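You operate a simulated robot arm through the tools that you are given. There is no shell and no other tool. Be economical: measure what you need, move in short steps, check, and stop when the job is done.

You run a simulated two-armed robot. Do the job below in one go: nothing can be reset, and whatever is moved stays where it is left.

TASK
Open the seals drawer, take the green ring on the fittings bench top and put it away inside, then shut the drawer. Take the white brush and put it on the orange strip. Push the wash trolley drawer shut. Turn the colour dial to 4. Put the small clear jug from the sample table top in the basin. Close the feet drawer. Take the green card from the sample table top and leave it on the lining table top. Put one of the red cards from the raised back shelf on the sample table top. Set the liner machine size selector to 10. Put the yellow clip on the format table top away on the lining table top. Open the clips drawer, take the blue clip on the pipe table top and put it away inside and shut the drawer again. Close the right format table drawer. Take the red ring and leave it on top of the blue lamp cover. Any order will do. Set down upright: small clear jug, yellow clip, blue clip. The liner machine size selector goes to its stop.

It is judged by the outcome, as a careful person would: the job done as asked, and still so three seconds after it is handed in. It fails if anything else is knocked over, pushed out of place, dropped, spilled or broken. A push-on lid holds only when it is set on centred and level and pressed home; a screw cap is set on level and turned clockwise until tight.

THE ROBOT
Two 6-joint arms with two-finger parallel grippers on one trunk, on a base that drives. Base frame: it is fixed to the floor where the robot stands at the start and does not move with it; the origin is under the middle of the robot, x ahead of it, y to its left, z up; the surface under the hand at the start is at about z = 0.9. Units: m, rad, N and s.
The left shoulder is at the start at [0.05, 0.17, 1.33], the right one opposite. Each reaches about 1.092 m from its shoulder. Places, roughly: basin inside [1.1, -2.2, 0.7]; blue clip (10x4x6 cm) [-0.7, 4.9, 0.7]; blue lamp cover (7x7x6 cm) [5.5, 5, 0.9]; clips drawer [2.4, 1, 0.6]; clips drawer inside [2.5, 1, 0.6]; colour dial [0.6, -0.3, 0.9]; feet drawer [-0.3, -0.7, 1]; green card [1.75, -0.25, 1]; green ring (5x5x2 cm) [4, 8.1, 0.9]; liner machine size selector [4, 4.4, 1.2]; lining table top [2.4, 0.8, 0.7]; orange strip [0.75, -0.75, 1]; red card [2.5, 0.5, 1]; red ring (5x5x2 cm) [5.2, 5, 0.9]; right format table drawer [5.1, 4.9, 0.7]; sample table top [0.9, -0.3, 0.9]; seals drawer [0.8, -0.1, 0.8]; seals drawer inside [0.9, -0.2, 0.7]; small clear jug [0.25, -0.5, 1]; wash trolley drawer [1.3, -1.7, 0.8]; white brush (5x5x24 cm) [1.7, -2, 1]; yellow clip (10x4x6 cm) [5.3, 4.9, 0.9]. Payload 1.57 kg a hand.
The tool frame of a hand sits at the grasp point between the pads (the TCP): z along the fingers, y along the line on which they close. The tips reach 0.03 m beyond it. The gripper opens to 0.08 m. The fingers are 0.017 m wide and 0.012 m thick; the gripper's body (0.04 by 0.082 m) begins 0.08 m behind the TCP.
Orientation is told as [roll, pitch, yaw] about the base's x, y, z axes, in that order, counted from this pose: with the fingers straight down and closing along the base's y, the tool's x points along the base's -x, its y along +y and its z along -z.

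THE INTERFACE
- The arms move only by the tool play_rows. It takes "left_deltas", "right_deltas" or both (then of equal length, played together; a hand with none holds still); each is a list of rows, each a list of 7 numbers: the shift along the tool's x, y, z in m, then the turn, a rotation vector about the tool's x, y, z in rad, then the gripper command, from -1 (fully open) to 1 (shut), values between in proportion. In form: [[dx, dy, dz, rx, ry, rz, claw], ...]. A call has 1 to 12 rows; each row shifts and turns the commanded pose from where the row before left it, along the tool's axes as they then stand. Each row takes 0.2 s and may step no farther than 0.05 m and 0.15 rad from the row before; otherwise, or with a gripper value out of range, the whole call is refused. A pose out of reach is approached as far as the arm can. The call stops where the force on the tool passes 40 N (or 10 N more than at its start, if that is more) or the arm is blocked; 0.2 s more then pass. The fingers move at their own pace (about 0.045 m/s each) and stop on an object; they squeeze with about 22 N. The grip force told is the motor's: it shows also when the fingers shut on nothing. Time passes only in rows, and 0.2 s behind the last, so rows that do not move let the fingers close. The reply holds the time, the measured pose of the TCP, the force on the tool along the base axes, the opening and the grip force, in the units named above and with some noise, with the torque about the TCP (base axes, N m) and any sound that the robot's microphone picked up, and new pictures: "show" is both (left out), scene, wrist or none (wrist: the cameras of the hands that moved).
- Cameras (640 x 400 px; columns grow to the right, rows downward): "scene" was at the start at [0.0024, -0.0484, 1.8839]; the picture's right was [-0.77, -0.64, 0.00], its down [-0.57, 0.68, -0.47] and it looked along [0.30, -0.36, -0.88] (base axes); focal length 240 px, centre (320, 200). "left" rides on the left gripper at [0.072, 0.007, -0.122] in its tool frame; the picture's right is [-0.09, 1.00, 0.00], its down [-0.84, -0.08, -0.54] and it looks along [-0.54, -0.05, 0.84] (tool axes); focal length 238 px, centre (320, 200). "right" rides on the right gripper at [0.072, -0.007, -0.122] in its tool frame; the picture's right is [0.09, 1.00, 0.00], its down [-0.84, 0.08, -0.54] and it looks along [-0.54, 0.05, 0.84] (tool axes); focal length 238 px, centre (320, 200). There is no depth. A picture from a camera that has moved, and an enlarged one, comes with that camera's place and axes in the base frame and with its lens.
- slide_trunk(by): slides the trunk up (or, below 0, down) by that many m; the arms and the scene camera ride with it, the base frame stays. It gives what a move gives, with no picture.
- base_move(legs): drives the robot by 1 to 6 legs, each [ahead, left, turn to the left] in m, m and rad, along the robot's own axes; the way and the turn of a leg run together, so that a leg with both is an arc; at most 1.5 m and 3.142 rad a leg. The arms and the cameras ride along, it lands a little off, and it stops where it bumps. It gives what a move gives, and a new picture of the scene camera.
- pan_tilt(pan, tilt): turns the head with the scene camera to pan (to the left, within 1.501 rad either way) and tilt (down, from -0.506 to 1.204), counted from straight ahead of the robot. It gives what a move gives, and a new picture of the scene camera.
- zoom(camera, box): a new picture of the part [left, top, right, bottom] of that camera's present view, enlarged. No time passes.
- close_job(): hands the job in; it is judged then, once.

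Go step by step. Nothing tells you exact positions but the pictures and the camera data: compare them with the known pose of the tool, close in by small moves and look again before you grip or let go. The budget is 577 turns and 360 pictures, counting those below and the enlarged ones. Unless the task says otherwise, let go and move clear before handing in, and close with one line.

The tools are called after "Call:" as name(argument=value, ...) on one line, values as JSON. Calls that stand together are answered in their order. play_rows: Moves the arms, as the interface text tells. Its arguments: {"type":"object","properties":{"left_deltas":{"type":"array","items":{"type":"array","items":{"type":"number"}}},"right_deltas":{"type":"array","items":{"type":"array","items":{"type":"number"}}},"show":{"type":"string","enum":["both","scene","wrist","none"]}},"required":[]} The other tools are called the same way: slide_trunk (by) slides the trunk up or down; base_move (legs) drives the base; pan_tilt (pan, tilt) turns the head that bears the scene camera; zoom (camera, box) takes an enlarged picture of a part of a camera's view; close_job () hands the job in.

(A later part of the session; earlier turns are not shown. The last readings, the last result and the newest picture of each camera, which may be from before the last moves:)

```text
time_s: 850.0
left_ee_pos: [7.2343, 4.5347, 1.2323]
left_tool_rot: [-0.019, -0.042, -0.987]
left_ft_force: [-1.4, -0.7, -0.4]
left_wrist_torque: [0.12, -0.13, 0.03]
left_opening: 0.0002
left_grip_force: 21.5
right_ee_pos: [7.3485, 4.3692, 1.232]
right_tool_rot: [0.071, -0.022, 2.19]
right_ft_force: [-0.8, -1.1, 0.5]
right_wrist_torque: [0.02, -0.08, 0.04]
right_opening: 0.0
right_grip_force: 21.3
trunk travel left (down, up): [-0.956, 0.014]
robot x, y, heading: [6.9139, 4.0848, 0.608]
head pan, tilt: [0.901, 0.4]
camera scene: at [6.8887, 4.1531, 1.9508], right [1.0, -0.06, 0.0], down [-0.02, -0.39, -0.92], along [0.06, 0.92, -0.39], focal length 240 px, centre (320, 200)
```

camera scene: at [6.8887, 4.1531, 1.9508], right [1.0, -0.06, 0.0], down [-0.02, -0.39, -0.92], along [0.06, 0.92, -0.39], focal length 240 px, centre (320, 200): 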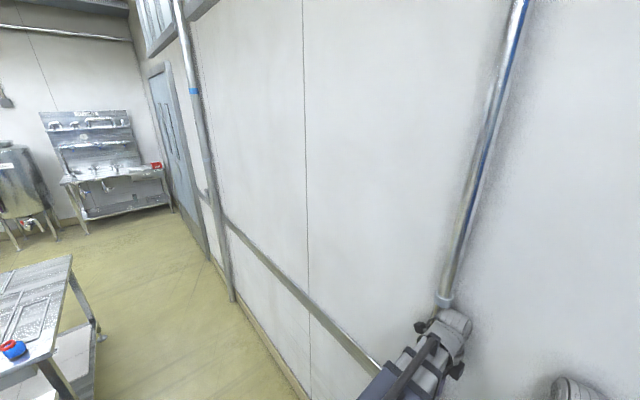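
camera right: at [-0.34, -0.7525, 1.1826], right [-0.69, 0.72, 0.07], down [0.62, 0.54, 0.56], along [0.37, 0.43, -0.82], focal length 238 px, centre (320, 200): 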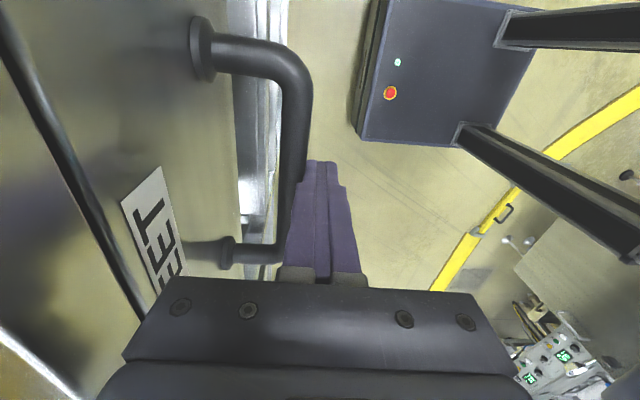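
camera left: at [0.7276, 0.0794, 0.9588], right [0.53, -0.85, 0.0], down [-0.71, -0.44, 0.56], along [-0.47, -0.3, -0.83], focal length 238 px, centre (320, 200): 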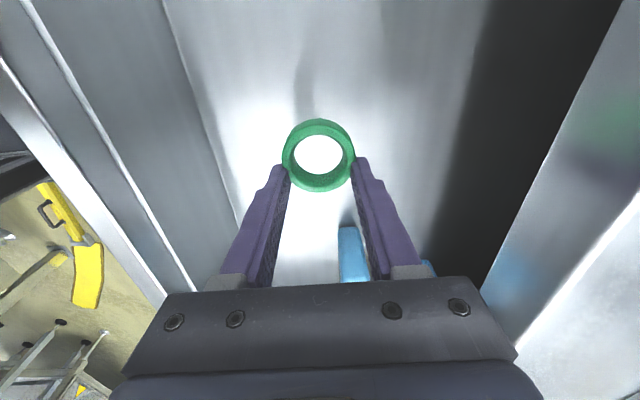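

I nudged the wall with the hands; back off, then turn and drive down the lane.

Call:
base_move(legs=[[-0.25, 0, 0], [0, 0, 1.62], [0.3, -0.2, 0], [1.3, 0, 0], [1.3, 0, 0], [0.7, 0, 0]])

Call:
pan_tilt(pan=1.2, tilt=0.4)

```text
time_s: 873.4
left_ee_pos: [4.2285, 7.2411, 1.2306]
left_tool_rot: [-0.02, -0.043, 0.631]
left_ft_force: [-0.5, -0.3, 0.0]
left_wrist_torque: [0.0, 0.05, -0.02]
left_opening: 0.0
left_grip_force: 21.3
right_ee_pos: [4.3891, 7.3624, 1.2315]
right_tool_rot: [0.069, -0.024, -2.473]
right_ft_force: [0.1, 0.0, -0.6]
right_wrist_torque: [0.0, 0.02, -0.01]
right_opening: 0.0
right_grip_force: 21.3
trunk travel left (down, up): [-0.956, 0.014]
robot x, y, heading: [4.6981, 6.9425, 2.226]
head pan, tilt: [0.901, 0.4]
camera scene: at [4.6286, 6.9144, 1.9509], right [0.01, 1.0, 0.0], down [0.39, 0.0, -0.92], along [-0.92, 0.01, -0.39], focal length 240 px, centre (320, 200)
```

scene: 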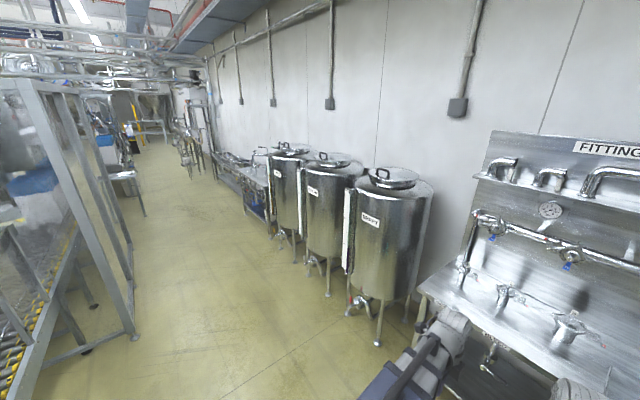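

```text
time_s: 874.2
left_ee_pos: [4.2283, 7.2397, 1.2311]
left_tool_rot: [-0.018, -0.042, 0.633]
left_ft_force: [-0.1, 0.3, 0.2]
left_wrist_torque: [0.01, -0.01, 0.01]
left_opening: 0.0002
left_grip_force: 21.3
right_ee_pos: [4.3905, 7.3624, 1.2318]
right_tool_rot: [0.07, -0.023, -2.472]
right_ft_force: [0.7, -0.4, 0.2]
right_wrist_torque: [0.01, -0.03, 0.02]
right_opening: 0.0001
right_grip_force: 21.1
trunk travel left (down, up): [-0.956, 0.014]
robot x, y, heading: [4.6955, 6.9413, 2.229]
head pan, tilt: [1.201, 0.4]
camera scene: at [4.633, 6.8862, 1.9509], right [-0.28, 0.96, 0.0], down [0.37, 0.11, -0.92], along [-0.88, -0.26, -0.39], focal length 240 px, centre (320, 200)
```

scene: 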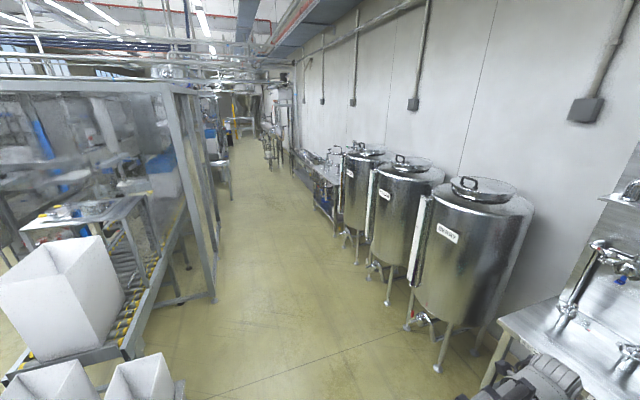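

A clear corridor runs behind the machines along the tanks. Strafing left along it.

Call:
base_move(legs=[[0.3, 1.3, 0], [0, 1.4, 0], [0, 1.3, 0]])

Call:
pan_tilt(pan=0.6, tilt=0.6)

```text
time_s: 893.4
left_ee_pos: [0.9192, 5.0368, 1.2319]
left_tool_rot: [-0.018, -0.041, 0.657]
left_ft_force: [-0.4, -0.2, 0.3]
left_wrist_torque: [-0.03, 0.0, -0.01]
left_opening: 0.0001
left_grip_force: 21.7
right_ee_pos: [1.075, 5.1616, 1.2313]
right_tool_rot: [0.069, -0.023, -2.447]
right_ft_force: [0.6, 0.7, -0.2]
right_wrist_torque: [0.02, -0.02, 0.0]
right_opening: 0.0002
right_grip_force: 21.8
trunk travel left (down, up): [-0.956, 0.014]
robot x, y, heading: [1.3909, 4.7477, 2.253]
head pan, tilt: [1.201, 0.4]
camera scene: at [1.3311, 4.6926, 1.9508], right [-0.31, 0.95, 0.0], down [0.37, 0.12, -0.92], along [-0.88, -0.28, -0.39], focal length 240 px, centre (320, 200)
```

scene: 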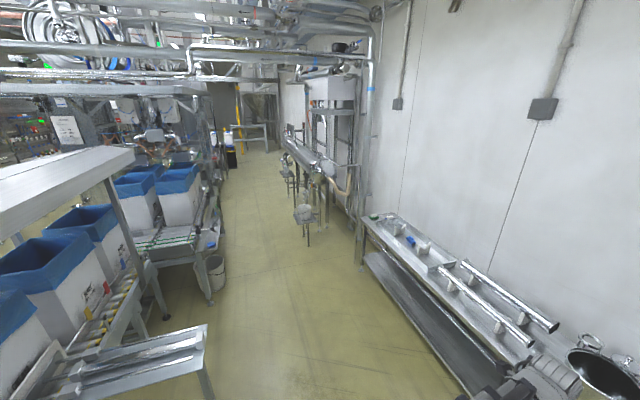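

```text
time_s: 894.4
left_ee_pos: [0.9178, 5.0358, 1.2313]
left_tool_rot: [-0.018, -0.042, 0.657]
left_ft_force: [-0.8, 0.6, -0.1]
left_wrist_torque: [-0.02, -0.01, 0.0]
left_opening: 0.0002
left_grip_force: 21.5
right_ee_pos: [1.0755, 5.1622, 1.2316]
right_tool_rot: [0.071, -0.022, -2.444]
right_ft_force: [0.3, -0.1, 0.2]
right_wrist_torque: [-0.05, -0.03, 0.02]
right_opening: 0.0
right_grip_force: 21.3
trunk travel left (down, up): [-0.956, 0.014]
robot x, y, heading: [1.3951, 4.7478, 2.252]
head pan, tilt: [0.6, 0.6]
camera scene: at [1.3347, 4.7463, 1.9327], right [0.28, 0.96, 0.0], down [0.54, -0.16, -0.83], along [-0.79, 0.23, -0.56], focal length 240 px, centre (320, 200)
```

scene: 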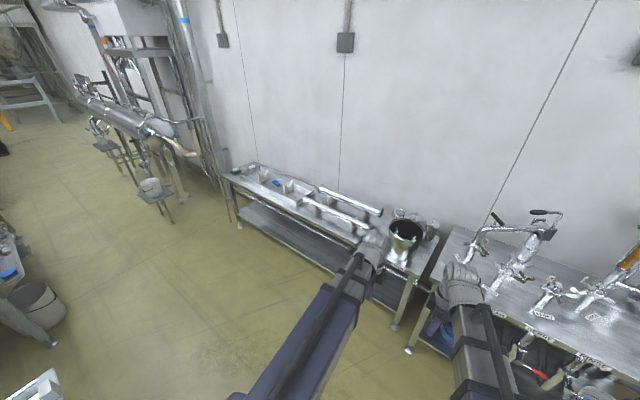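

Call:
zoom(camera="scene", box=[210, 140, 410, 280])

```text
2.86 times, centred on (310, 210) of scene
camera zoom: at [1.3347, 4.7463, 1.9327], right [0.28, 0.96, 0.0], down [0.54, -0.16, -0.83], along [-0.79, 0.23, -0.56], focal length 684 px, centre (349, 171)
```

zoom: 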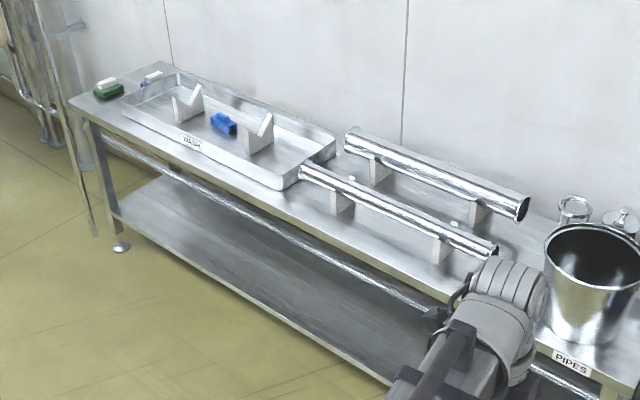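

Call:
base_move(legs=[[0.3, 0, -0.025], [0, 1.45, 0]])

Call:
pan_tilt(pan=0.0, tilt=0.85)

```text
time_s: 903.3
left_ee_pos: [-0.4327, 4.4053, 1.2317]
left_tool_rot: [-0.016, -0.041, 0.609]
left_ft_force: [0.5, 0.6, -0.1]
left_wrist_torque: [-0.02, -0.03, -0.01]
left_opening: 0.0
left_grip_force: 21.0
right_ee_pos: [-0.2692, 4.5243, 1.2314]
right_tool_rot: [0.07, -0.023, -2.494]
right_ft_force: [0.7, -0.2, -0.7]
right_wrist_torque: [-0.02, -0.02, -0.02]
right_opening: 0.0
right_grip_force: 21.3
trunk travel left (down, up): [-0.956, 0.014]
robot x, y, heading: [0.0271, 4.1011, 2.21]
head pan, tilt: [0.6, 0.6]
camera scene: at [-0.0308, 4.0954, 1.9326], right [0.33, 0.94, 0.0], down [0.53, -0.19, -0.82], along [-0.78, 0.27, -0.57], focal length 240 px, centre (320, 200)
```

scene: 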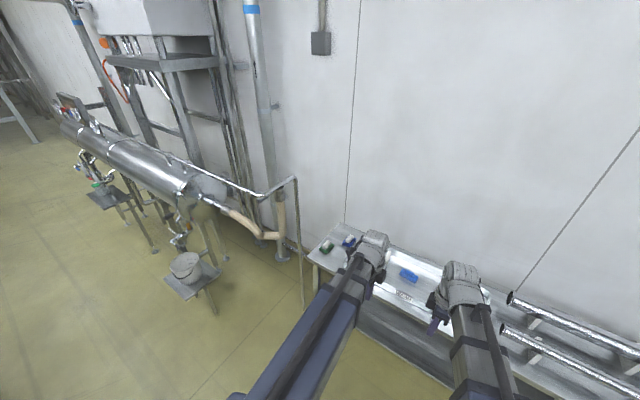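

```text
time_s: 904.3
left_ee_pos: [-0.4316, 4.4055, 1.2321]
left_tool_rot: [-0.016, -0.041, 0.608]
left_ft_force: [-0.3, 0.2, 0.3]
left_wrist_torque: [-0.01, 0.0, -0.02]
left_opening: 0.0001
left_grip_force: 20.7
right_ee_pos: [-0.2682, 4.5237, 1.2317]
right_tool_rot: [0.07, -0.023, -2.496]
right_ft_force: [0.1, -0.4, 0.2]
right_wrist_torque: [0.05, -0.02, 0.05]
right_opening: 0.0
right_grip_force: 21.3
trunk travel left (down, up): [-0.956, 0.014]
robot x, y, heading: [0.0241, 4.1003, 2.205]
head pan, tilt: [0.0, 0.85]
camera scene: at [0.0064, 4.1294, 1.9118], right [0.8, 0.59, 0.0], down [0.45, -0.6, -0.66], along [-0.39, 0.53, -0.75], focal length 240 px, centre (320, 200)
```

scene: 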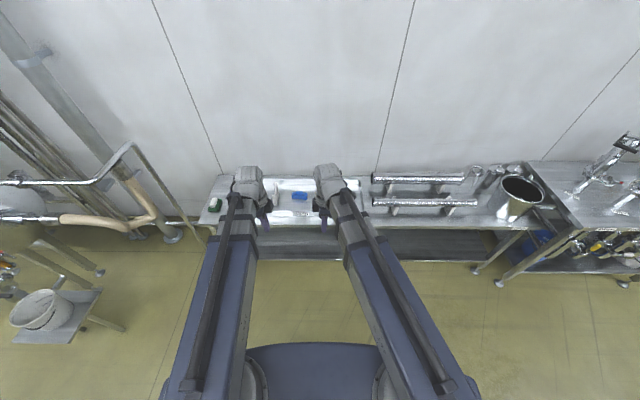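

Blue clip is ahead between my hands. Step closer, swing the right hand aside and bring the left hand over the clip.

Call:
base_move(legs=[[0.25, 0, 0.02]])

Call:
play_rows(right_deltas=[[0.0442, 0.023, 0, 0, 0, 0, 1], [0.0442, 0.023, 0, 0, 0, 0, 1], [0.0442, 0.023, 0, 0, 0, 0, 1], [0.0442, 0.023, 0, 0, 0, 0, 1], [0.0442, 0.023, 0, 0, 0, 0, 1], [0.0442, 0.023, 0, 0, 0, 0, 1], [0.0442, 0.023, 0, 0, 0, 0, 1], [0.0442, 0.023, 0, 0, 0, 0, 1], [0.0442, 0.023, 0, 0, 0, 0, 1], [0.0442, 0.023, 0, 0, 0, 0, 1], [0.0442, 0.023, 0, 0, 0, 0, 1], [0.0442, 0.023, 0, 0, 0, 0, 1]], left_deltas=[[-0.0123, 0.0463, 0, 0, 0, 0, -1], [-0.0123, 0.0463, 0, 0, 0, 0, -1], [-0.0123, 0.0463, 0, 0, 0, 0, -1], [-0.0123, 0.0463, 0, 0, 0, 0, -1], [-0.0123, 0.0463, 0, 0, 0, 0, -1], [-0.0123, 0.0463, 0, 0, 0, 0, -1], [-0.0123, 0.0463, 0, 0, 0, 0, -1], [0, 0, 0, 0, 0.04, 0, -1], [0, 0, 0, 0, 0, 0, -1], [0, 0, 0, 0, 0, 0, -1], [0, 0, 0, 0, 0, 0, -1], [0, 0, 0, 0, 0, 0, -1]], show="none")

Call:
slide_trunk(by=-0.2)

Call:
play_rows(left_deltas=[[0, 0, 0, 0, 0, 0, -1]], show="wrist")

```text
time_s: 906.2
left_ee_pos: [-0.5901, 4.596, 1.2313]
left_tool_rot: [-0.019, -0.043, 0.632]
left_ft_force: [0.0, 0.0, -0.2]
left_wrist_torque: [-0.02, -0.02, -0.01]
left_opening: 0.0
left_grip_force: 21.7
right_ee_pos: [-0.4296, 4.718, 1.2315]
right_tool_rot: [0.073, -0.022, -2.471]
right_ft_force: [0.2, -0.3, 0.4]
right_wrist_torque: [-0.02, 0.01, -0.03]
right_opening: 0.0
right_grip_force: 21.6
trunk travel left (down, up): [-0.956, 0.014]
robot x, y, heading: [-0.1227, 4.2958, 2.231]
head pan, tilt: [0.0, 0.85]
camera scene: at [-0.1457, 4.3298, 1.9117], right [0.79, 0.61, 0.0], down [0.46, -0.59, -0.66], along [-0.4, 0.52, -0.75], focal length 240 px, centre (320, 200)
```

scene: 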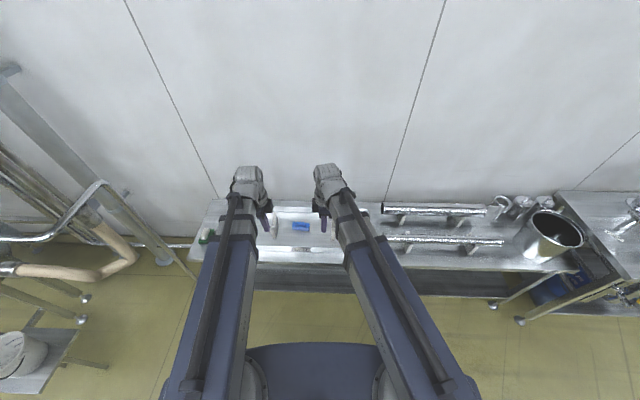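

```text
time_s: 908.8
left_ee_pos: [-0.7121, 4.9073, 1.2329]
left_tool_rot: [-0.018, 0.001, 0.632]
left_ft_force: [0.3, -0.3, -0.4]
left_wrist_torque: [0.03, 0.03, 0.0]
left_opening: 0.08
left_grip_force: 0.1
right_ee_pos: [0.14, 4.8728, 1.2317]
right_tool_rot: [0.068, -0.022, -2.471]
right_ft_force: [0.0, 0.4, 0.8]
right_wrist_torque: [-0.03, 0.03, -0.02]
right_opening: 0.0001
right_grip_force: 21.6
right hand out of reach, approached as far as the arm can: row 4, 5, 6, 7, 12
trunk travel left (down, up): [-0.956, 0.014]
robot x, y, heading: [-0.1237, 4.2958, 2.228]
head pan, tilt: [0.0, 0.85]
```

```text
time_s: 910.9
left_ee_pos: [-0.7106, 4.9074, 1.0304]
left_tool_rot: [-0.016, -0.001, 0.63]
left_ft_force: [-0.1, -0.2, -0.3]
left_wrist_torque: [0.01, 0.02, 0.03]
left_opening: 0.0801
left_grip_force: 0.0
right_ee_pos: [0.1367, 4.8707, 1.0329]
right_tool_rot: [0.068, -0.022, -2.471]
right_ft_force: [-0.2, -0.5, -1.2]
right_wrist_torque: [-0.01, -0.03, 0.03]
right_opening: 0.0
right_grip_force: 21.4
trunk travel left (down, up): [-0.756, 0.214]
robot x, y, heading: [-0.12, 4.2945, 2.231]
head pan, tilt: [0.0, 0.85]
```

```text
time_s: 911.3
left_ee_pos: [-0.7115, 4.9072, 1.0315]
left_tool_rot: [-0.016, -0.002, 0.634]
left_ft_force: [-0.4, 0.5, 0.2]
left_wrist_torque: [-0.02, 0.01, -0.01]
left_opening: 0.0799
left_grip_force: 0.1
right_ee_pos: [0.1381, 4.8697, 1.0323]
right_tool_rot: [0.071, -0.024, -2.472]
right_ft_force: [-0.2, 0.1, -0.2]
right_wrist_torque: [0.01, 0.0, 0.01]
right_opening: 0.0
right_grip_force: 21.6
trunk travel left (down, up): [-0.756, 0.214]
robot x, y, heading: [-0.1244, 4.2965, 2.231]
head pan, tilt: [0.0, 0.85]
camera left: at [-0.7738, 4.8722, 1.1537], right [-0.51, 0.86, -0.02], down [0.72, 0.44, 0.54], along [0.47, 0.27, -0.84], focal length 238 px, centre (320, 200)
```

left: 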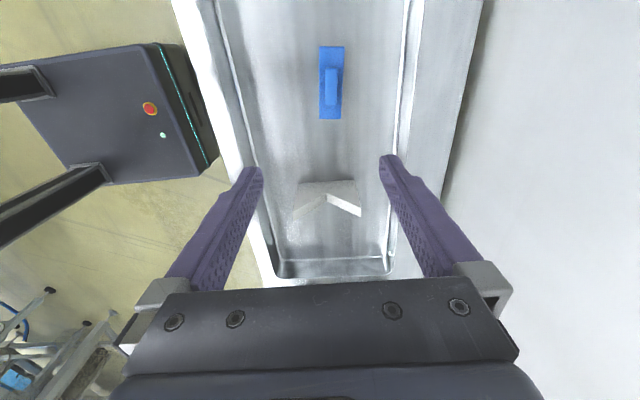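

Call:
play_rows(left_deltas=[[0.034, 0.0155, 0, 0, 0, 0, -0.8], [0, 0, 0, 0, 0, 0, -0.8]], show="none")

Call:
slide_trunk(by=-0.16)

Call:
play_rows(left_deltas=[[0, 0, 0, 0, 0, 0, -0.8]], show="wrist")

```text
time_s: 911.9
left_ee_pos: [-0.7472, 4.8997, 1.032]
left_tool_rot: [-0.018, 0.002, 0.63]
left_ft_force: [0.3, 0.0, -0.4]
left_wrist_torque: [-0.01, 0.0, 0.04]
left_opening: 0.072
left_grip_force: 0.1
right_ee_pos: [0.1381, 4.8712, 1.0321]
right_tool_rot: [0.07, -0.022, -2.471]
right_ft_force: [0.5, -0.9, 0.4]
right_wrist_torque: [0.05, 0.0, 0.02]
right_opening: 0.0001
right_grip_force: 21.7
trunk travel left (down, up): [-0.756, 0.214]
robot x, y, heading: [-0.1216, 4.3006, 2.233]
head pan, tilt: [0.0, 0.85]
```

```text
time_s: 913.8
left_ee_pos: [-0.7475, 4.9007, 0.8707]
left_tool_rot: [-0.019, -0.002, 0.633]
left_ft_force: [0.6, -0.5, -0.1]
left_wrist_torque: [0.02, -0.01, -0.01]
left_opening: 0.0719
left_grip_force: 0.0
right_ee_pos: [0.1366, 4.8701, 0.8722]
right_tool_rot: [0.07, -0.022, -2.472]
right_ft_force: [-0.4, -0.8, 0.6]
right_wrist_torque: [0.01, -0.01, 0.05]
right_opening: 0.0001
right_grip_force: 20.7
trunk travel left (down, up): [-0.596, 0.374]
robot x, y, heading: [-0.1235, 4.2996, 2.231]
head pan, tilt: [0.0, 0.85]
```

```text
time_s: 914.2
left_ee_pos: [-0.7473, 4.9004, 0.8713]
left_tool_rot: [-0.017, -0.002, 0.633]
left_ft_force: [-0.4, -0.2, 0.3]
left_wrist_torque: [0.01, -0.01, 0.0]
left_opening: 0.0721
left_grip_force: 0.0
right_ee_pos: [0.1375, 4.8715, 0.8723]
right_tool_rot: [0.068, -0.021, -2.472]
right_ft_force: [-0.9, 0.0, 0.3]
right_wrist_torque: [0.0, 0.0, 0.01]
right_opening: 0.0001
right_grip_force: 21.2
trunk travel left (down, up): [-0.596, 0.374]
robot x, y, heading: [-0.1205, 4.2971, 2.227]
head pan, tilt: [0.0, 0.85]
camera left: at [-0.8099, 4.8657, 0.9938], right [-0.51, 0.86, -0.02], down [0.72, 0.44, 0.54], along [0.47, 0.27, -0.84], focal length 238 px, centre (320, 200)
```

left: 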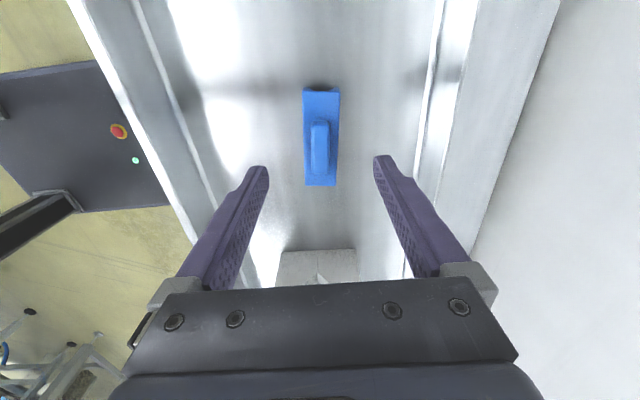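

Call:
slide_trunk(by=-0.09)

Call:
play_rows(left_deltas=[[-0.003, 0, 0, 0, 0, 0, 1], [0, 0, 0, 0, 0, 0, 1], [0, 0, 0, 0, 0, 0, 1], [0, 0, 0, 0, 0, 0, 1]], show="wrist")

```text
time_s: 915.4
left_ee_pos: [-0.7464, 4.9013, 0.7822]
left_tool_rot: [-0.018, -0.002, 0.633]
left_ft_force: [-0.2, -0.9, -0.3]
left_wrist_torque: [-0.03, -0.03, -0.01]
left_opening: 0.0719
left_grip_force: 0.1
right_ee_pos: [0.1382, 4.8713, 0.7817]
right_tool_rot: [0.071, -0.022, -2.472]
right_ft_force: [0.7, 0.3, -0.2]
right_wrist_torque: [-0.02, -0.01, 0.01]
right_opening: 0.0001
right_grip_force: 21.5
trunk travel left (down, up): [-0.506, 0.464]
robot x, y, heading: [-0.1213, 4.299, 2.229]
head pan, tilt: [0.0, 0.85]
```

```text
time_s: 916.4
left_ee_pos: [-0.7445, 4.9019, 0.78]
left_tool_rot: [-0.018, -0.002, 0.634]
left_ft_force: [1.1, -0.1, 0.1]
left_wrist_torque: [0.01, -0.03, 0.0]
left_opening: 0.035
left_grip_force: 21.8
right_ee_pos: [0.1378, 4.8712, 0.7812]
right_tool_rot: [0.07, -0.021, -2.472]
right_ft_force: [-0.3, -1.3, 0.3]
right_wrist_torque: [0.0, -0.02, 0.0]
right_opening: 0.0
right_grip_force: 21.4
trunk travel left (down, up): [-0.506, 0.464]
robot x, y, heading: [-0.1221, 4.2997, 2.226]
head pan, tilt: [0.0, 0.85]
camera left: at [-0.807, 4.8672, 0.9037], right [-0.51, 0.86, -0.02], down [0.72, 0.44, 0.54], along [0.47, 0.27, -0.84], focal length 238 px, centre (320, 200)
```

left: 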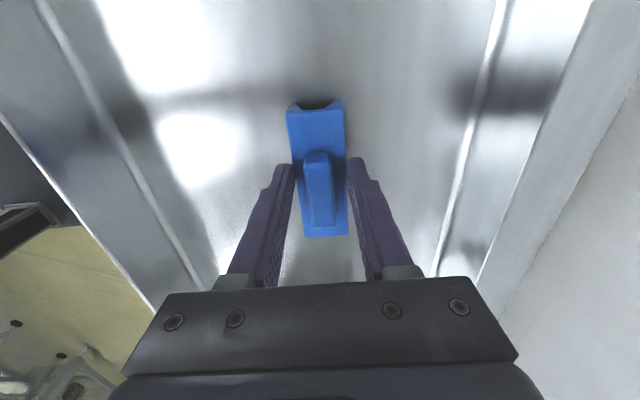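

Clip gripped. Raise, tuck both hands in, and head back.

Call:
slide_trunk(by=0.4)

Call:
slide_trunk(by=0.05)

Call:
play_rows(right_deltas=[[-0.0442, -0.023, 0, 0, 0, 0, -1], [-0.0442, -0.023, 0, 0, 0, 0, -1], [-0.0442, -0.023, 0, 0, 0, 0, -1], [-0.0442, -0.023, 0, 0, 0, 0, -1], [-0.0442, -0.023, 0, 0, 0, 0, -1], [-0.0442, -0.023, 0, 0, 0, 0, -1], [-0.0442, -0.023, 0, 0, 0, 0, -1], [-0.0442, -0.023, 0, 0, 0, 0, -1], [-0.0442, -0.023, 0, 0, 0, 0, -1]], left_deltas=[[0.01, -0.043, 0, 0, 0, 0, 1], [0.01, -0.043, 0, 0, 0, 0, 1], [0.01, -0.043, 0, 0, 0, 0, 1], [0.01, -0.043, 0, 0, 0, 0, 1], [0.01, -0.043, 0, 0, 0, 0, 1], [0.01, -0.043, 0, 0, 0, 0, 1], [0.01, -0.043, 0, 0, 0, 0, 1], [0.01, -0.02, 0, 0, 0, 0, 1], [0, 0, 0, 0, 0, 0, 1]], show="none")

Call:
base_move(legs=[[-0.25, 0, 0], [0, -1.45, 0], [-0.3, 0, 0], [0, -1.4, 0], [0, -1.4, 0], [0, -1.2, 0]])

```text
time_s: 920.2
left_ee_pos: [-0.7438, 4.9016, 1.1814]
left_tool_rot: [-0.017, -0.002, 0.631]
left_ft_force: [-0.3, -0.6, -0.9]
left_wrist_torque: [0.01, -0.04, -0.02]
left_opening: 0.0348
left_grip_force: 21.5
right_ee_pos: [0.1381, 4.8712, 1.1818]
right_tool_rot: [0.068, -0.022, -2.472]
right_ft_force: [-0.1, 0.1, 0.0]
right_wrist_torque: [-0.01, 0.01, 0.0]
right_opening: 0.0
right_grip_force: 21.4
trunk travel left (down, up): [-0.906, 0.064]
robot x, y, heading: [-0.1222, 4.2987, 2.228]
head pan, tilt: [0.0, 0.85]
```

```text
time_s: 921.2
left_ee_pos: [-0.7444, 4.9021, 1.2313]
left_tool_rot: [-0.018, -0.003, 0.633]
left_ft_force: [0.3, 0.4, -0.7]
left_wrist_torque: [-0.01, 0.01, 0.03]
left_opening: 0.035
left_grip_force: 21.4
right_ee_pos: [0.1366, 4.8713, 1.2327]
right_tool_rot: [0.07, -0.022, -2.471]
right_ft_force: [0.1, -0.4, 0.0]
right_wrist_torque: [0.01, -0.03, -0.03]
right_opening: 0.0001
right_grip_force: 21.5
trunk travel left (down, up): [-0.956, 0.014]
robot x, y, heading: [-0.1197, 4.2981, 2.224]
head pan, tilt: [0.0, 0.85]
```

```text
time_s: 923.2
left_ee_pos: [-0.6206, 4.5959, 1.232]
left_tool_rot: [-0.02, -0.001, 0.629]
left_ft_force: [0.0, 0.0, -0.4]
left_wrist_torque: [-0.03, 0.01, -0.02]
left_opening: 0.035
left_grip_force: 22.0
left hand out of reach, approached as far as the arm can: row 5
right_ee_pos: [-0.3058, 4.7851, 1.2321]
right_tool_rot: [0.071, -0.022, -2.474]
right_ft_force: [-1.0, -0.4, -0.3]
right_wrist_torque: [0.01, 0.0, 0.01]
right_opening: 0.0799
right_grip_force: 0.1
right hand out of reach, approached as far as the arm can: row 3
trunk travel left (down, up): [-0.956, 0.014]
robot x, y, heading: [-0.1237, 4.2966, 2.231]
head pan, tilt: [0.0, 0.85]
```

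```text
time_s: 952.1
left_ee_pos: [3.9067, 7.5701, 1.2305]
left_tool_rot: [-0.017, -0.002, 0.688]
left_ft_force: [0.1, 0.3, -0.1]
left_wrist_torque: [0.0, -0.02, 0.01]
left_opening: 0.0351
left_grip_force: 21.9
right_ee_pos: [4.2106, 7.777, 1.2314]
right_tool_rot: [0.07, -0.021, -2.411]
right_ft_force: [-0.1, -0.3, 0.2]
right_wrist_torque: [-0.02, 0.02, -0.03]
right_opening: 0.0802
right_grip_force: 0.1
trunk travel left (down, up): [-0.956, 0.014]
robot x, y, heading: [4.4239, 7.2986, 2.294]
head pan, tilt: [0.0, 0.85]
camera scene: at [4.3973, 7.3312, 1.9117], right [0.75, 0.66, 0.0], down [0.49, -0.57, -0.66], along [-0.43, 0.5, -0.75], focal length 240 px, centre (320, 200)
```

scene: 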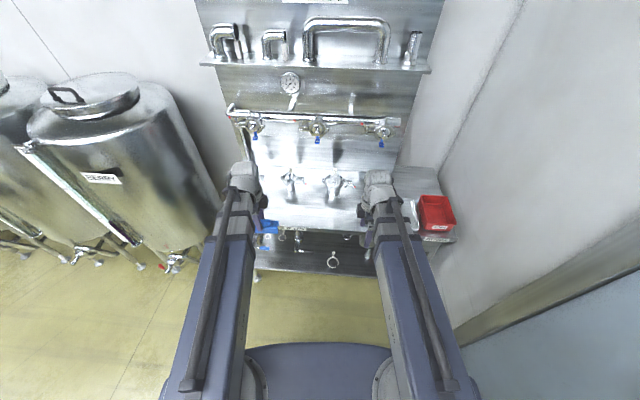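

Call:
base_move(legs=[[0, -0.05, -0.067], [-1.4, 0, 0], [-1.4, 0, 0], [-1.25, 0, 0]])

Call:
base_move(legs=[[0, 1.0, 0], [0, 1.0, 0], [0, 0, 1.57], [0.1, -0.95, 0]])

```text
time_s: 972.2
left_ee_pos: [6.4445, 4.3984, 1.2312]
left_tool_rot: [-0.018, -0.001, 0.629]
left_ft_force: [0.4, 0.0, -0.7]
left_wrist_torque: [-0.01, 0.01, 0.01]
left_opening: 0.0349
left_grip_force: 22.0
right_ee_pos: [6.7607, 4.5846, 1.2312]
right_tool_rot: [0.07, -0.023, -2.476]
right_ft_force: [-0.8, -0.1, 0.1]
right_wrist_torque: [0.03, 0.03, 0.02]
right_opening: 0.0799
right_grip_force: 0.0
trunk travel left (down, up): [-0.956, 0.014]
robot x, y, heading: [6.9427, 4.0994, 2.225]
head pan, tilt: [0.0, 0.85]
camera scene: at [6.9187, 4.1288, 1.9118], right [0.79, 0.61, 0.0], down [0.46, -0.6, -0.66], along [-0.4, 0.52, -0.75], focal length 240 px, centre (320, 200)
```

scene: 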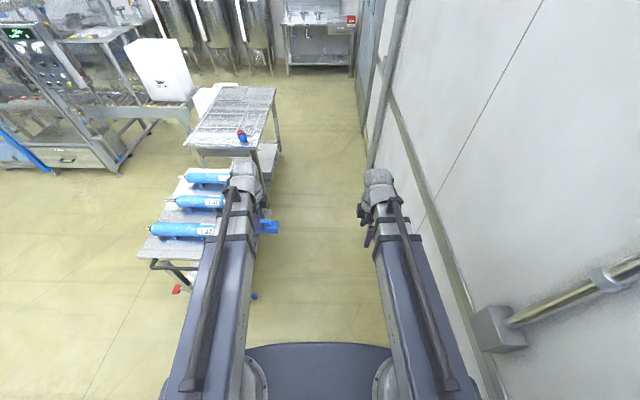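

```text
time_s: 990.7
left_ee_pos: [4.3804, 3.0504, 1.2325]
left_tool_rot: [-0.017, 0.0, 2.229]
left_ft_force: [0.1, -0.1, -0.6]
left_wrist_torque: [-0.03, -0.01, 0.01]
left_opening: 0.0349
left_grip_force: 22.1
right_ee_pos: [4.1835, 3.3608, 1.2318]
right_tool_rot: [0.07, -0.023, -0.873]
right_ft_force: [0.2, 0.4, -0.2]
right_wrist_torque: [0.01, -0.02, 0.04]
right_opening: 0.0802
right_grip_force: 0.1
trunk travel left (down, up): [-0.956, 0.014]
robot x, y, heading: [4.6673, 3.5543, -2.456]
head pan, tilt: [0.0, 0.85]
camera scene: at [4.6372, 3.533, 1.9117], right [-0.63, 0.77, 0.0], down [0.58, 0.47, -0.66], along [-0.51, -0.42, -0.75], focal length 240 px, centre (320, 200)
```

scene: 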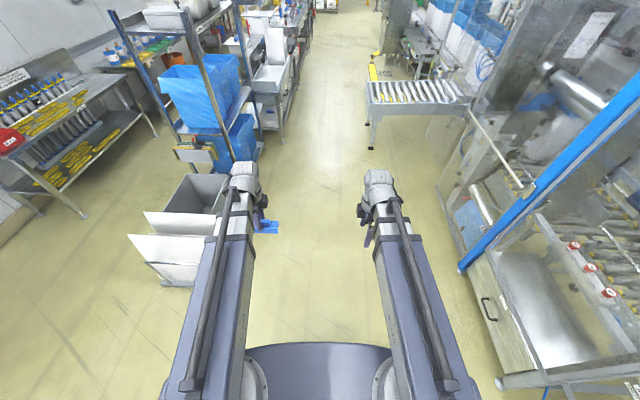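

Call:
base_move(legs=[[0, 0, -0.029], [1.35, 0, 0], [1.3, 0, 0], [0.72, 0, 0], [0, 0, 1.57]])

Call:
pan_tilt(pan=0.0, tilt=1.1)

```text
time_s: 1011.5
left_ee_pos: [2.493, 1.2212, 1.2305]
left_tool_rot: [-0.017, -0.003, -2.467]
left_ft_force: [-0.7, -0.4, -0.5]
left_wrist_torque: [0.01, 0.01, 0.02]
left_opening: 0.0347
left_grip_force: 21.7
right_ee_pos: [2.1868, 1.0198, 1.2319]
right_tool_rot: [0.069, -0.022, 0.714]
right_ft_force: [-0.2, -0.2, 0.0]
right_wrist_torque: [0.0, 0.0, -0.02]
right_opening: 0.08
right_grip_force: 0.1
trunk travel left (down, up): [-0.956, 0.014]
robot x, y, heading: [1.9852, 1.4993, -0.871]
head pan, tilt: [0.0, 0.85]
camera scene: at [2.0082, 1.4703, 1.9117], right [-0.76, -0.65, 0.0], down [-0.49, 0.57, -0.66], along [0.43, -0.5, -0.75], focal length 240 px, centre (320, 200)
```

scene: 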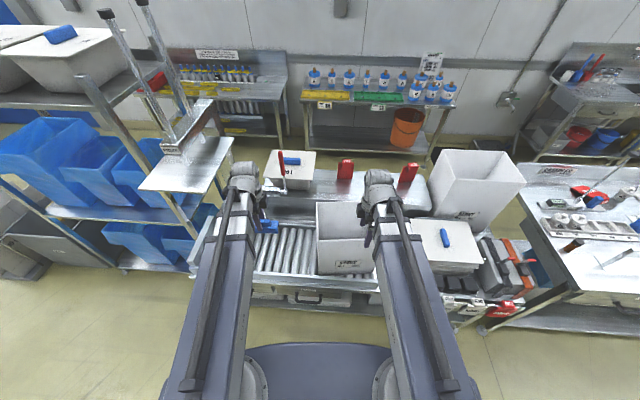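

```text
time_s: 1012.3
left_ee_pos: [2.4928, 1.2218, 1.231]
left_tool_rot: [-0.018, -0.002, -2.466]
left_ft_force: [0.2, -0.9, -1.1]
left_wrist_torque: [0.03, 0.03, 0.0]
left_opening: 0.0348
left_grip_force: 21.6
right_ee_pos: [2.1863, 1.021, 1.2316]
right_tool_rot: [0.07, -0.023, 0.714]
right_ft_force: [0.1, -0.9, 0.8]
right_wrist_torque: [0.0, 0.01, 0.02]
right_opening: 0.08
right_grip_force: 0.0
trunk travel left (down, up): [-0.956, 0.014]
robot x, y, heading: [1.9834, 1.4979, -0.87]
head pan, tilt: [0.0, 1.1]
camera scene: at [1.9985, 1.4817, 1.8941], right [-0.76, -0.65, 0.0], down [-0.58, 0.68, -0.45], along [0.29, -0.35, -0.89], focal length 240 px, centre (320, 200)
```

scene: 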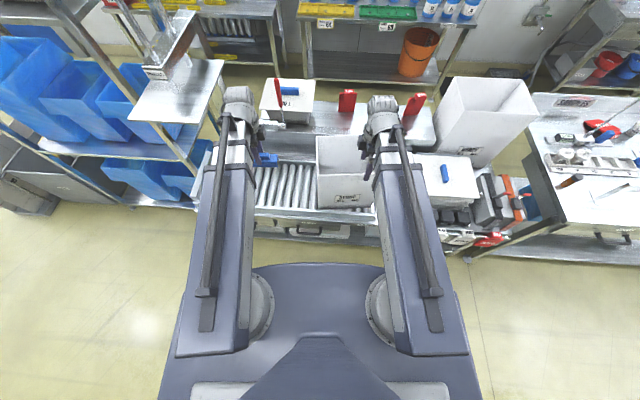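

Call:
base_move(legs=[[-0.12, 0.05, -0.044]])

Call:
zoom(camera="scene", box=[220, 130, 420, 270])

```text
time_s: 1013.6
left_ee_pos: [2.4419, 1.3252, 1.2312]
left_tool_rot: [-0.018, -0.002, -2.51]
left_ft_force: [-0.9, -0.1, -0.4]
left_wrist_torque: [-0.02, -0.04, 0.04]
left_opening: 0.0348
left_grip_force: 22.0
right_ee_pos: [2.1268, 1.1375, 1.2313]
right_tool_rot: [0.07, -0.022, 0.669]
right_ft_force: [-0.2, 0.8, 0.8]
right_wrist_torque: [0.03, 0.0, 0.02]
right_opening: 0.0799
right_grip_force: 0.1
trunk travel left (down, up): [-0.956, 0.014]
robot x, y, heading: [1.9452, 1.6251, -0.914]
head pan, tilt: [0.0, 1.1]
camera scene: at [1.9598, 1.6082, 1.894], right [-0.79, -0.61, 0.0], down [-0.54, 0.7, -0.45], along [0.28, -0.36, -0.89], focal length 240 px, centre (320, 200)
```

scene: 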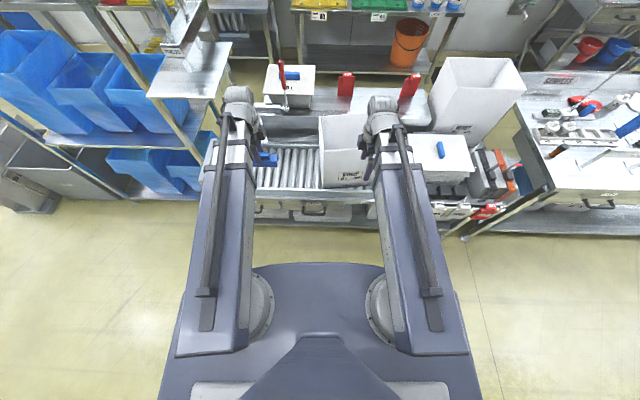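

```text
2.86 times, centred on (320, 200) of scene
camera zoom: at [1.9598, 1.6082, 1.894], right [-0.79, -0.61, 0.0], down [-0.54, 0.7, -0.45], along [0.28, -0.36, -0.89], focal length 684 px, centre (320, 200)
```

zoom: 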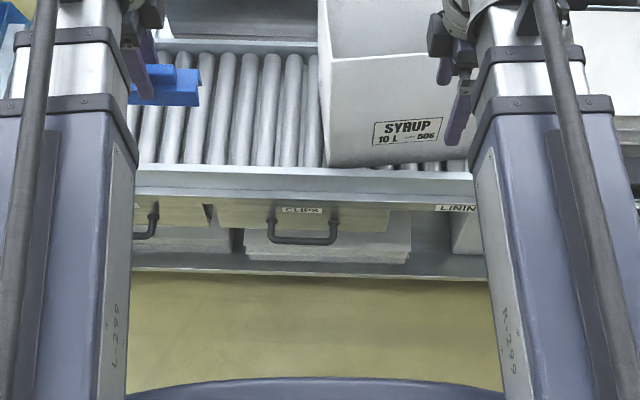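

Clips drawer handle located (≈(2.34,1.18), z≈0.58). Shift right a bit, tuck the left hand (with clip) aside, and bring the right hand over the handle.

Call:
base_move(legs=[[0, -0.08, 0]])

Call:
play_rows(left_deltas=[[0.034, -0.034, 0, 0, 0, 0, 1], [0.034, -0.034, 0, 0, 0, 0, 1], [0.034, -0.034, 0, 0, 0, 0, 1], [0.034, -0.034, 0, 0, 0, 0, 1], [0.034, -0.034, 0, 0, 0, 0, 1], [0.034, -0.034, 0, 0, 0, 0, 1], [0.034, -0.034, 0, 0, 0, 0, 1], [0.034, -0.034, 0, 0, 0, 0, 1], [0.034, -0.034, 0, 0, 0, 0, 1], [0.034, -0.034, 0, 0, 0, 0, 1]], right_deltas=[[-0.0455, -0.012, 0, 0, 0, 0, 0], [-0.0455, -0.012, 0, 0, 0, 0, 0], [-0.0455, -0.012, 0, 0, 0, 0, 0], [-0.0455, -0.012, 0, 0, 0, 0, 0], [-0.0455, -0.012, 0, 0, 0, 0, 0], [-0.0455, -0.012, 0, 0, 0, 0, 0], [0, 0, 0, 0, 0, 0, 0], [0, 0, 0, 0, 0, 0, 0], [0, 0, 0, 0, 0, 0, 0], [0, 0, 0, 0, 0, 0, 0]], show="none")

Call:
slide_trunk(by=-0.4)

Call:
play_rows(right_deltas=[[0, 0, 0, 0, 0, 0, 0]], show="wrist")

```text
time_s: 1014.6
left_ee_pos: [2.3788, 1.2748, 1.2322]
left_tool_rot: [-0.016, 0.001, -2.51]
left_ft_force: [-1.0, -0.1, -1.4]
left_wrist_torque: [0.05, 0.0, -0.05]
left_opening: 0.035
left_grip_force: 22.0
right_ee_pos: [2.0614, 1.0877, 1.2321]
right_tool_rot: [0.071, -0.024, 0.67]
right_ft_force: [0.6, -0.2, -0.6]
right_wrist_torque: [0.0, -0.03, 0.01]
right_opening: 0.0798
right_grip_force: 0.1
trunk travel left (down, up): [-0.956, 0.014]
robot x, y, heading: [1.8812, 1.5737, -0.914]
head pan, tilt: [0.0, 1.1]
camera scene: at [1.8946, 1.5567, 1.894], right [-0.79, -0.61, 0.0], down [-0.54, 0.71, -0.45], along [0.28, -0.36, -0.89], focal length 240 px, centre (320, 200)
```

scene: 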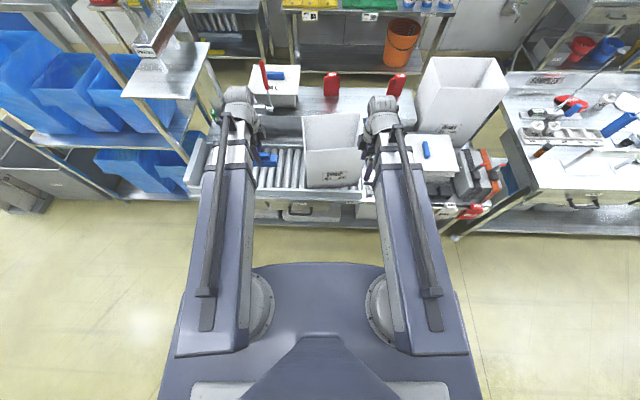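

```text
time_s: 1016.8
left_ee_pos: [2.474, 1.7454, 1.231]
left_tool_rot: [-0.017, -0.003, -2.511]
left_ft_force: [0.1, -0.3, -0.5]
left_wrist_torque: [-0.03, 0.0, 0.02]
left_opening: 0.0349
left_grip_force: 21.8
left hand out of reach, approached as far as the arm can: row 5, 6, 10
right_ee_pos: [2.3237, 1.2034, 1.2321]
right_tool_rot: [0.07, -0.024, 0.672]
right_ft_force: [0.0, 0.2, -0.6]
right_wrist_torque: [-0.01, -0.01, 0.01]
right_opening: 0.0401
right_grip_force: 0.0
trunk travel left (down, up): [-0.956, 0.014]
robot x, y, heading: [1.8849, 1.5754, -0.918]
head pan, tilt: [0.0, 1.1]
```

```text
time_s: 1020.6
left_ee_pos: [2.4737, 1.7434, 0.8311]
left_tool_rot: [-0.017, -0.002, -2.511]
left_ft_force: [-0.2, 0.8, -0.6]
left_wrist_torque: [-0.01, 0.0, 0.02]
left_opening: 0.0348
left_grip_force: 21.7
right_ee_pos: [2.3233, 1.203, 0.833]
right_tool_rot: [0.07, -0.022, 0.671]
right_ft_force: [-0.4, -0.1, 0.5]
right_wrist_torque: [-0.03, -0.04, 0.02]
right_opening: 0.0398
right_grip_force: 0.1
trunk travel left (down, up): [-0.556, 0.414]
robot x, y, heading: [1.8829, 1.5749, -0.913]
head pan, tilt: [0.0, 1.1]
```

```text
time_s: 1021.0
left_ee_pos: [2.4733, 1.7447, 0.8312]
left_tool_rot: [-0.016, -0.002, -2.511]
left_ft_force: [0.4, 0.0, -0.5]
left_wrist_torque: [-0.02, -0.03, 0.0]
left_opening: 0.0348
left_grip_force: 22.1
right_ee_pos: [2.3242, 1.2027, 0.8313]
right_tool_rot: [0.07, -0.023, 0.671]
right_ft_force: [-0.6, -0.3, -0.3]
right_wrist_torque: [-0.01, -0.03, -0.02]
right_opening: 0.0401
right_grip_force: 0.1
trunk travel left (down, up): [-0.556, 0.414]
robot x, y, heading: [1.8827, 1.5764, -0.911]
head pan, tilt: [0.0, 1.1]
camera right: at [2.2746, 1.1443, 0.9521], right [-0.69, 0.72, 0.07], down [0.62, 0.54, 0.56], along [0.37, 0.43, -0.82], focal length 238 px, centre (320, 200)
```

right: 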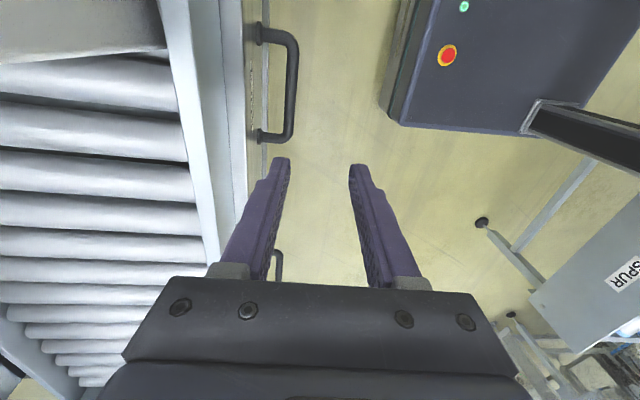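

Call:
play_rows(right_deltas=[[0.01, -0.021, 0, 0, 0, 0, 0], [0, 0, 0, 0, 0, 0, 0]], show="none")

Call:
slide_trunk(by=-0.17)

Call:
play_rows(right_deltas=[[0, 0, 0, 0, 0, 0, 0]], show="wrist")

```text
time_s: 1021.6
left_ee_pos: [2.4737, 1.7437, 0.831]
left_tool_rot: [-0.019, -0.002, -2.51]
left_ft_force: [0.7, 0.9, 0.1]
left_wrist_torque: [-0.04, -0.01, 0.01]
left_opening: 0.0349
left_grip_force: 22.5
right_ee_pos: [2.3301, 1.1827, 0.8318]
right_tool_rot: [0.07, -0.025, 0.672]
right_ft_force: [1.3, -0.2, -0.1]
right_wrist_torque: [0.05, -0.01, 0.0]
right_opening: 0.0401
right_grip_force: 0.0
trunk travel left (down, up): [-0.556, 0.414]
robot x, y, heading: [1.8803, 1.5723, -0.916]
head pan, tilt: [0.0, 1.1]
```

```text
time_s: 1023.6
left_ee_pos: [2.474, 1.7428, 0.6611]
left_tool_rot: [-0.018, -0.003, -2.509]
left_ft_force: [-0.2, -0.4, 0.1]
left_wrist_torque: [0.02, 0.02, 0.01]
left_opening: 0.0348
left_grip_force: 22.1
right_ee_pos: [2.3307, 1.1815, 0.6613]
right_tool_rot: [0.07, -0.022, 0.671]
right_ft_force: [-0.4, 0.7, 0.5]
right_wrist_torque: [0.0, -0.01, 0.03]
right_opening: 0.0397
right_grip_force: 0.1
trunk travel left (down, up): [-0.386, 0.584]
robot x, y, heading: [1.8818, 1.5718, -0.915]
head pan, tilt: [0.0, 1.1]
```

```text
time_s: 1024.0
left_ee_pos: [2.4736, 1.7433, 0.6616]
left_tool_rot: [-0.018, -0.002, -2.51]
left_ft_force: [-0.5, 0.5, -1.2]
left_wrist_torque: [0.01, -0.01, 0.01]
left_opening: 0.035
left_grip_force: 21.7
right_ee_pos: [2.3305, 1.1816, 0.6615]
right_tool_rot: [0.07, -0.023, 0.671]
right_ft_force: [-0.2, -0.1, 0.1]
right_wrist_torque: [-0.01, 0.03, -0.01]
right_opening: 0.04
right_grip_force: 0.0
trunk travel left (down, up): [-0.386, 0.584]
robot x, y, heading: [1.8828, 1.5734, -0.911]
head pan, tilt: [0.0, 1.1]
camera right: at [2.2804, 1.1224, 0.7821], right [-0.69, 0.72, 0.07], down [0.62, 0.54, 0.56], along [0.37, 0.43, -0.82], focal length 238 px, centre (320, 200)
```

right: 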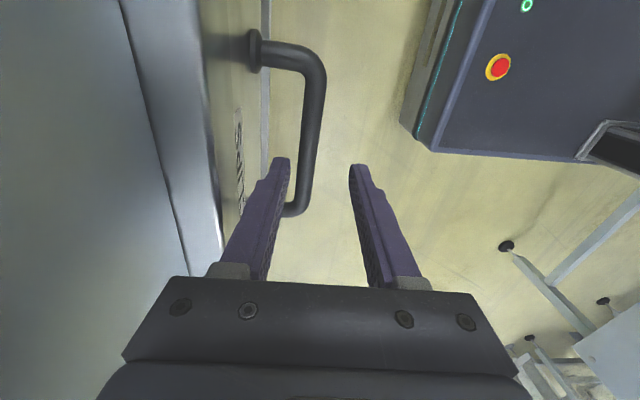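

Call:
slide_trunk(by=-0.045)

Call:
play_rows(right_deltas=[[0, 0, 0, 0, 0, 0, 1], [0, 0, 0, 0, 0, 0, 1], [0, 0, 0, 0, 0, 0, 1]], show="wrist")

```text
time_s: 1024.7
left_ee_pos: [2.4727, 1.7453, 0.6215]
left_tool_rot: [-0.015, -0.002, -2.512]
left_ft_force: [0.8, 0.3, -0.3]
left_wrist_torque: [0.01, 0.01, -0.01]
left_opening: 0.0348
left_grip_force: 21.7
right_ee_pos: [2.3311, 1.1802, 0.6229]
right_tool_rot: [0.06, -0.022, 0.672]
right_ft_force: [-1.6, 2.0, 32.3]
right_wrist_torque: [-1.73, -0.38, 0.02]
right_opening: 0.0401
right_grip_force: 0.1
trunk travel left (down, up): [-0.346, 0.624]
robot x, y, heading: [1.8825, 1.5718, -0.916]
head pan, tilt: [0.0, 1.1]
stopped: the force on the tool passed its limit at 142 N (the readings are from after the stop); the commanded pose is now the measured one
```

```text
time_s: 1025.5
left_ee_pos: [2.4726, 1.7452, 0.6213]
left_tool_rot: [-0.015, -0.001, -2.509]
left_ft_force: [-0.8, -0.5, -0.1]
left_wrist_torque: [0.02, 0.03, -0.02]
left_opening: 0.0349
left_grip_force: 22.1
right_ee_pos: [2.33, 1.182, 0.6231]
right_tool_rot: [0.061, -0.021, 0.671]
right_ft_force: [0.1, 3.2, 38.4]
right_wrist_torque: [-2.08, -0.53, -0.39]
right_opening: 0.0157
right_grip_force: 27.5
trunk travel left (down, up): [-0.346, 0.624]
robot x, y, heading: [1.8811, 1.5771, -0.912]
head pan, tilt: [0.0, 1.1]
camera right: at [2.2803, 1.1227, 0.7436], right [-0.69, 0.72, 0.06], down [0.62, 0.55, 0.56], along [0.37, 0.43, -0.82], focal length 238 px, centre (320, 200)
```

right: 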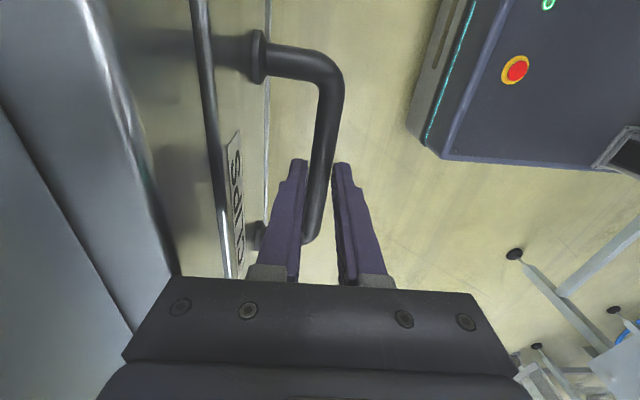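

Call:
slide_trunk(by=0.002)

Call:
base_move(legs=[[-0.24, 0, 0]])

```text
time_s: 1026.0
left_ee_pos: [2.4736, 1.7439, 0.6227]
left_tool_rot: [-0.017, -0.002, -2.512]
left_ft_force: [0.3, -0.7, -0.4]
left_wrist_torque: [0.05, 0.04, -0.02]
left_opening: 0.0349
left_grip_force: 22.1
right_ee_pos: [2.3313, 1.1784, 0.6245]
right_tool_rot: [0.063, -0.022, 0.671]
right_ft_force: [4.9, -3.3, 8.7]
right_wrist_torque: [-0.16, 0.12, -0.48]
right_opening: 0.0153
right_grip_force: 31.5
trunk travel left (down, up): [-0.348, 0.622]
robot x, y, heading: [1.8829, 1.5761, -0.912]
head pan, tilt: [0.0, 1.1]
```

```text
time_s: 1027.5
left_ee_pos: [2.3895, 1.8314, 0.6261]
left_tool_rot: [-0.01, 0.0, -2.546]
left_ft_force: [-1.1, 0.3, -0.2]
left_wrist_torque: [-0.01, 0.0, -0.01]
left_opening: 0.0349
left_grip_force: 21.8
right_ee_pos: [2.2304, 1.2793, 0.6281]
right_tool_rot: [0.071, -0.042, 0.642]
right_ft_force: [0.2, 0.2, 114.2]
right_wrist_torque: [0.05, 1.0, 0.02]
right_opening: 0.0
right_grip_force: 21.5
trunk travel left (down, up): [-0.348, 0.622]
robot x, y, heading: [1.7931, 1.6842, -0.947]
head pan, tilt: [0.0, 1.1]
stopped in leg 1: the force on the tool passed its limit at 283 N (the readings are from after the stop); the commanded pose is now the measured one
camera scene: at [1.8043, 1.6693, 1.2868], right [-0.81, -0.58, 0.0], down [-0.52, 0.72, -0.46], along [0.27, -0.37, -0.89], focal length 240 px, centre (320, 200)
```

scene: 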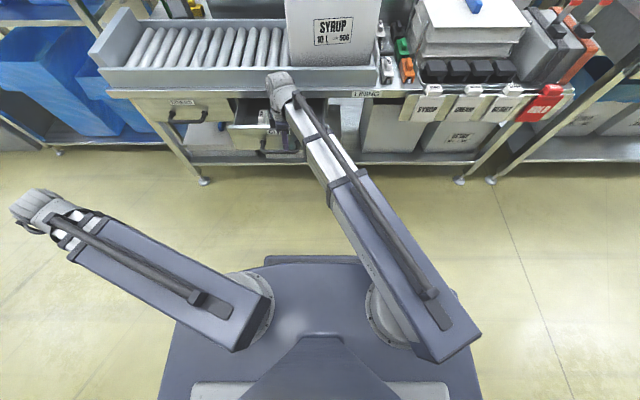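

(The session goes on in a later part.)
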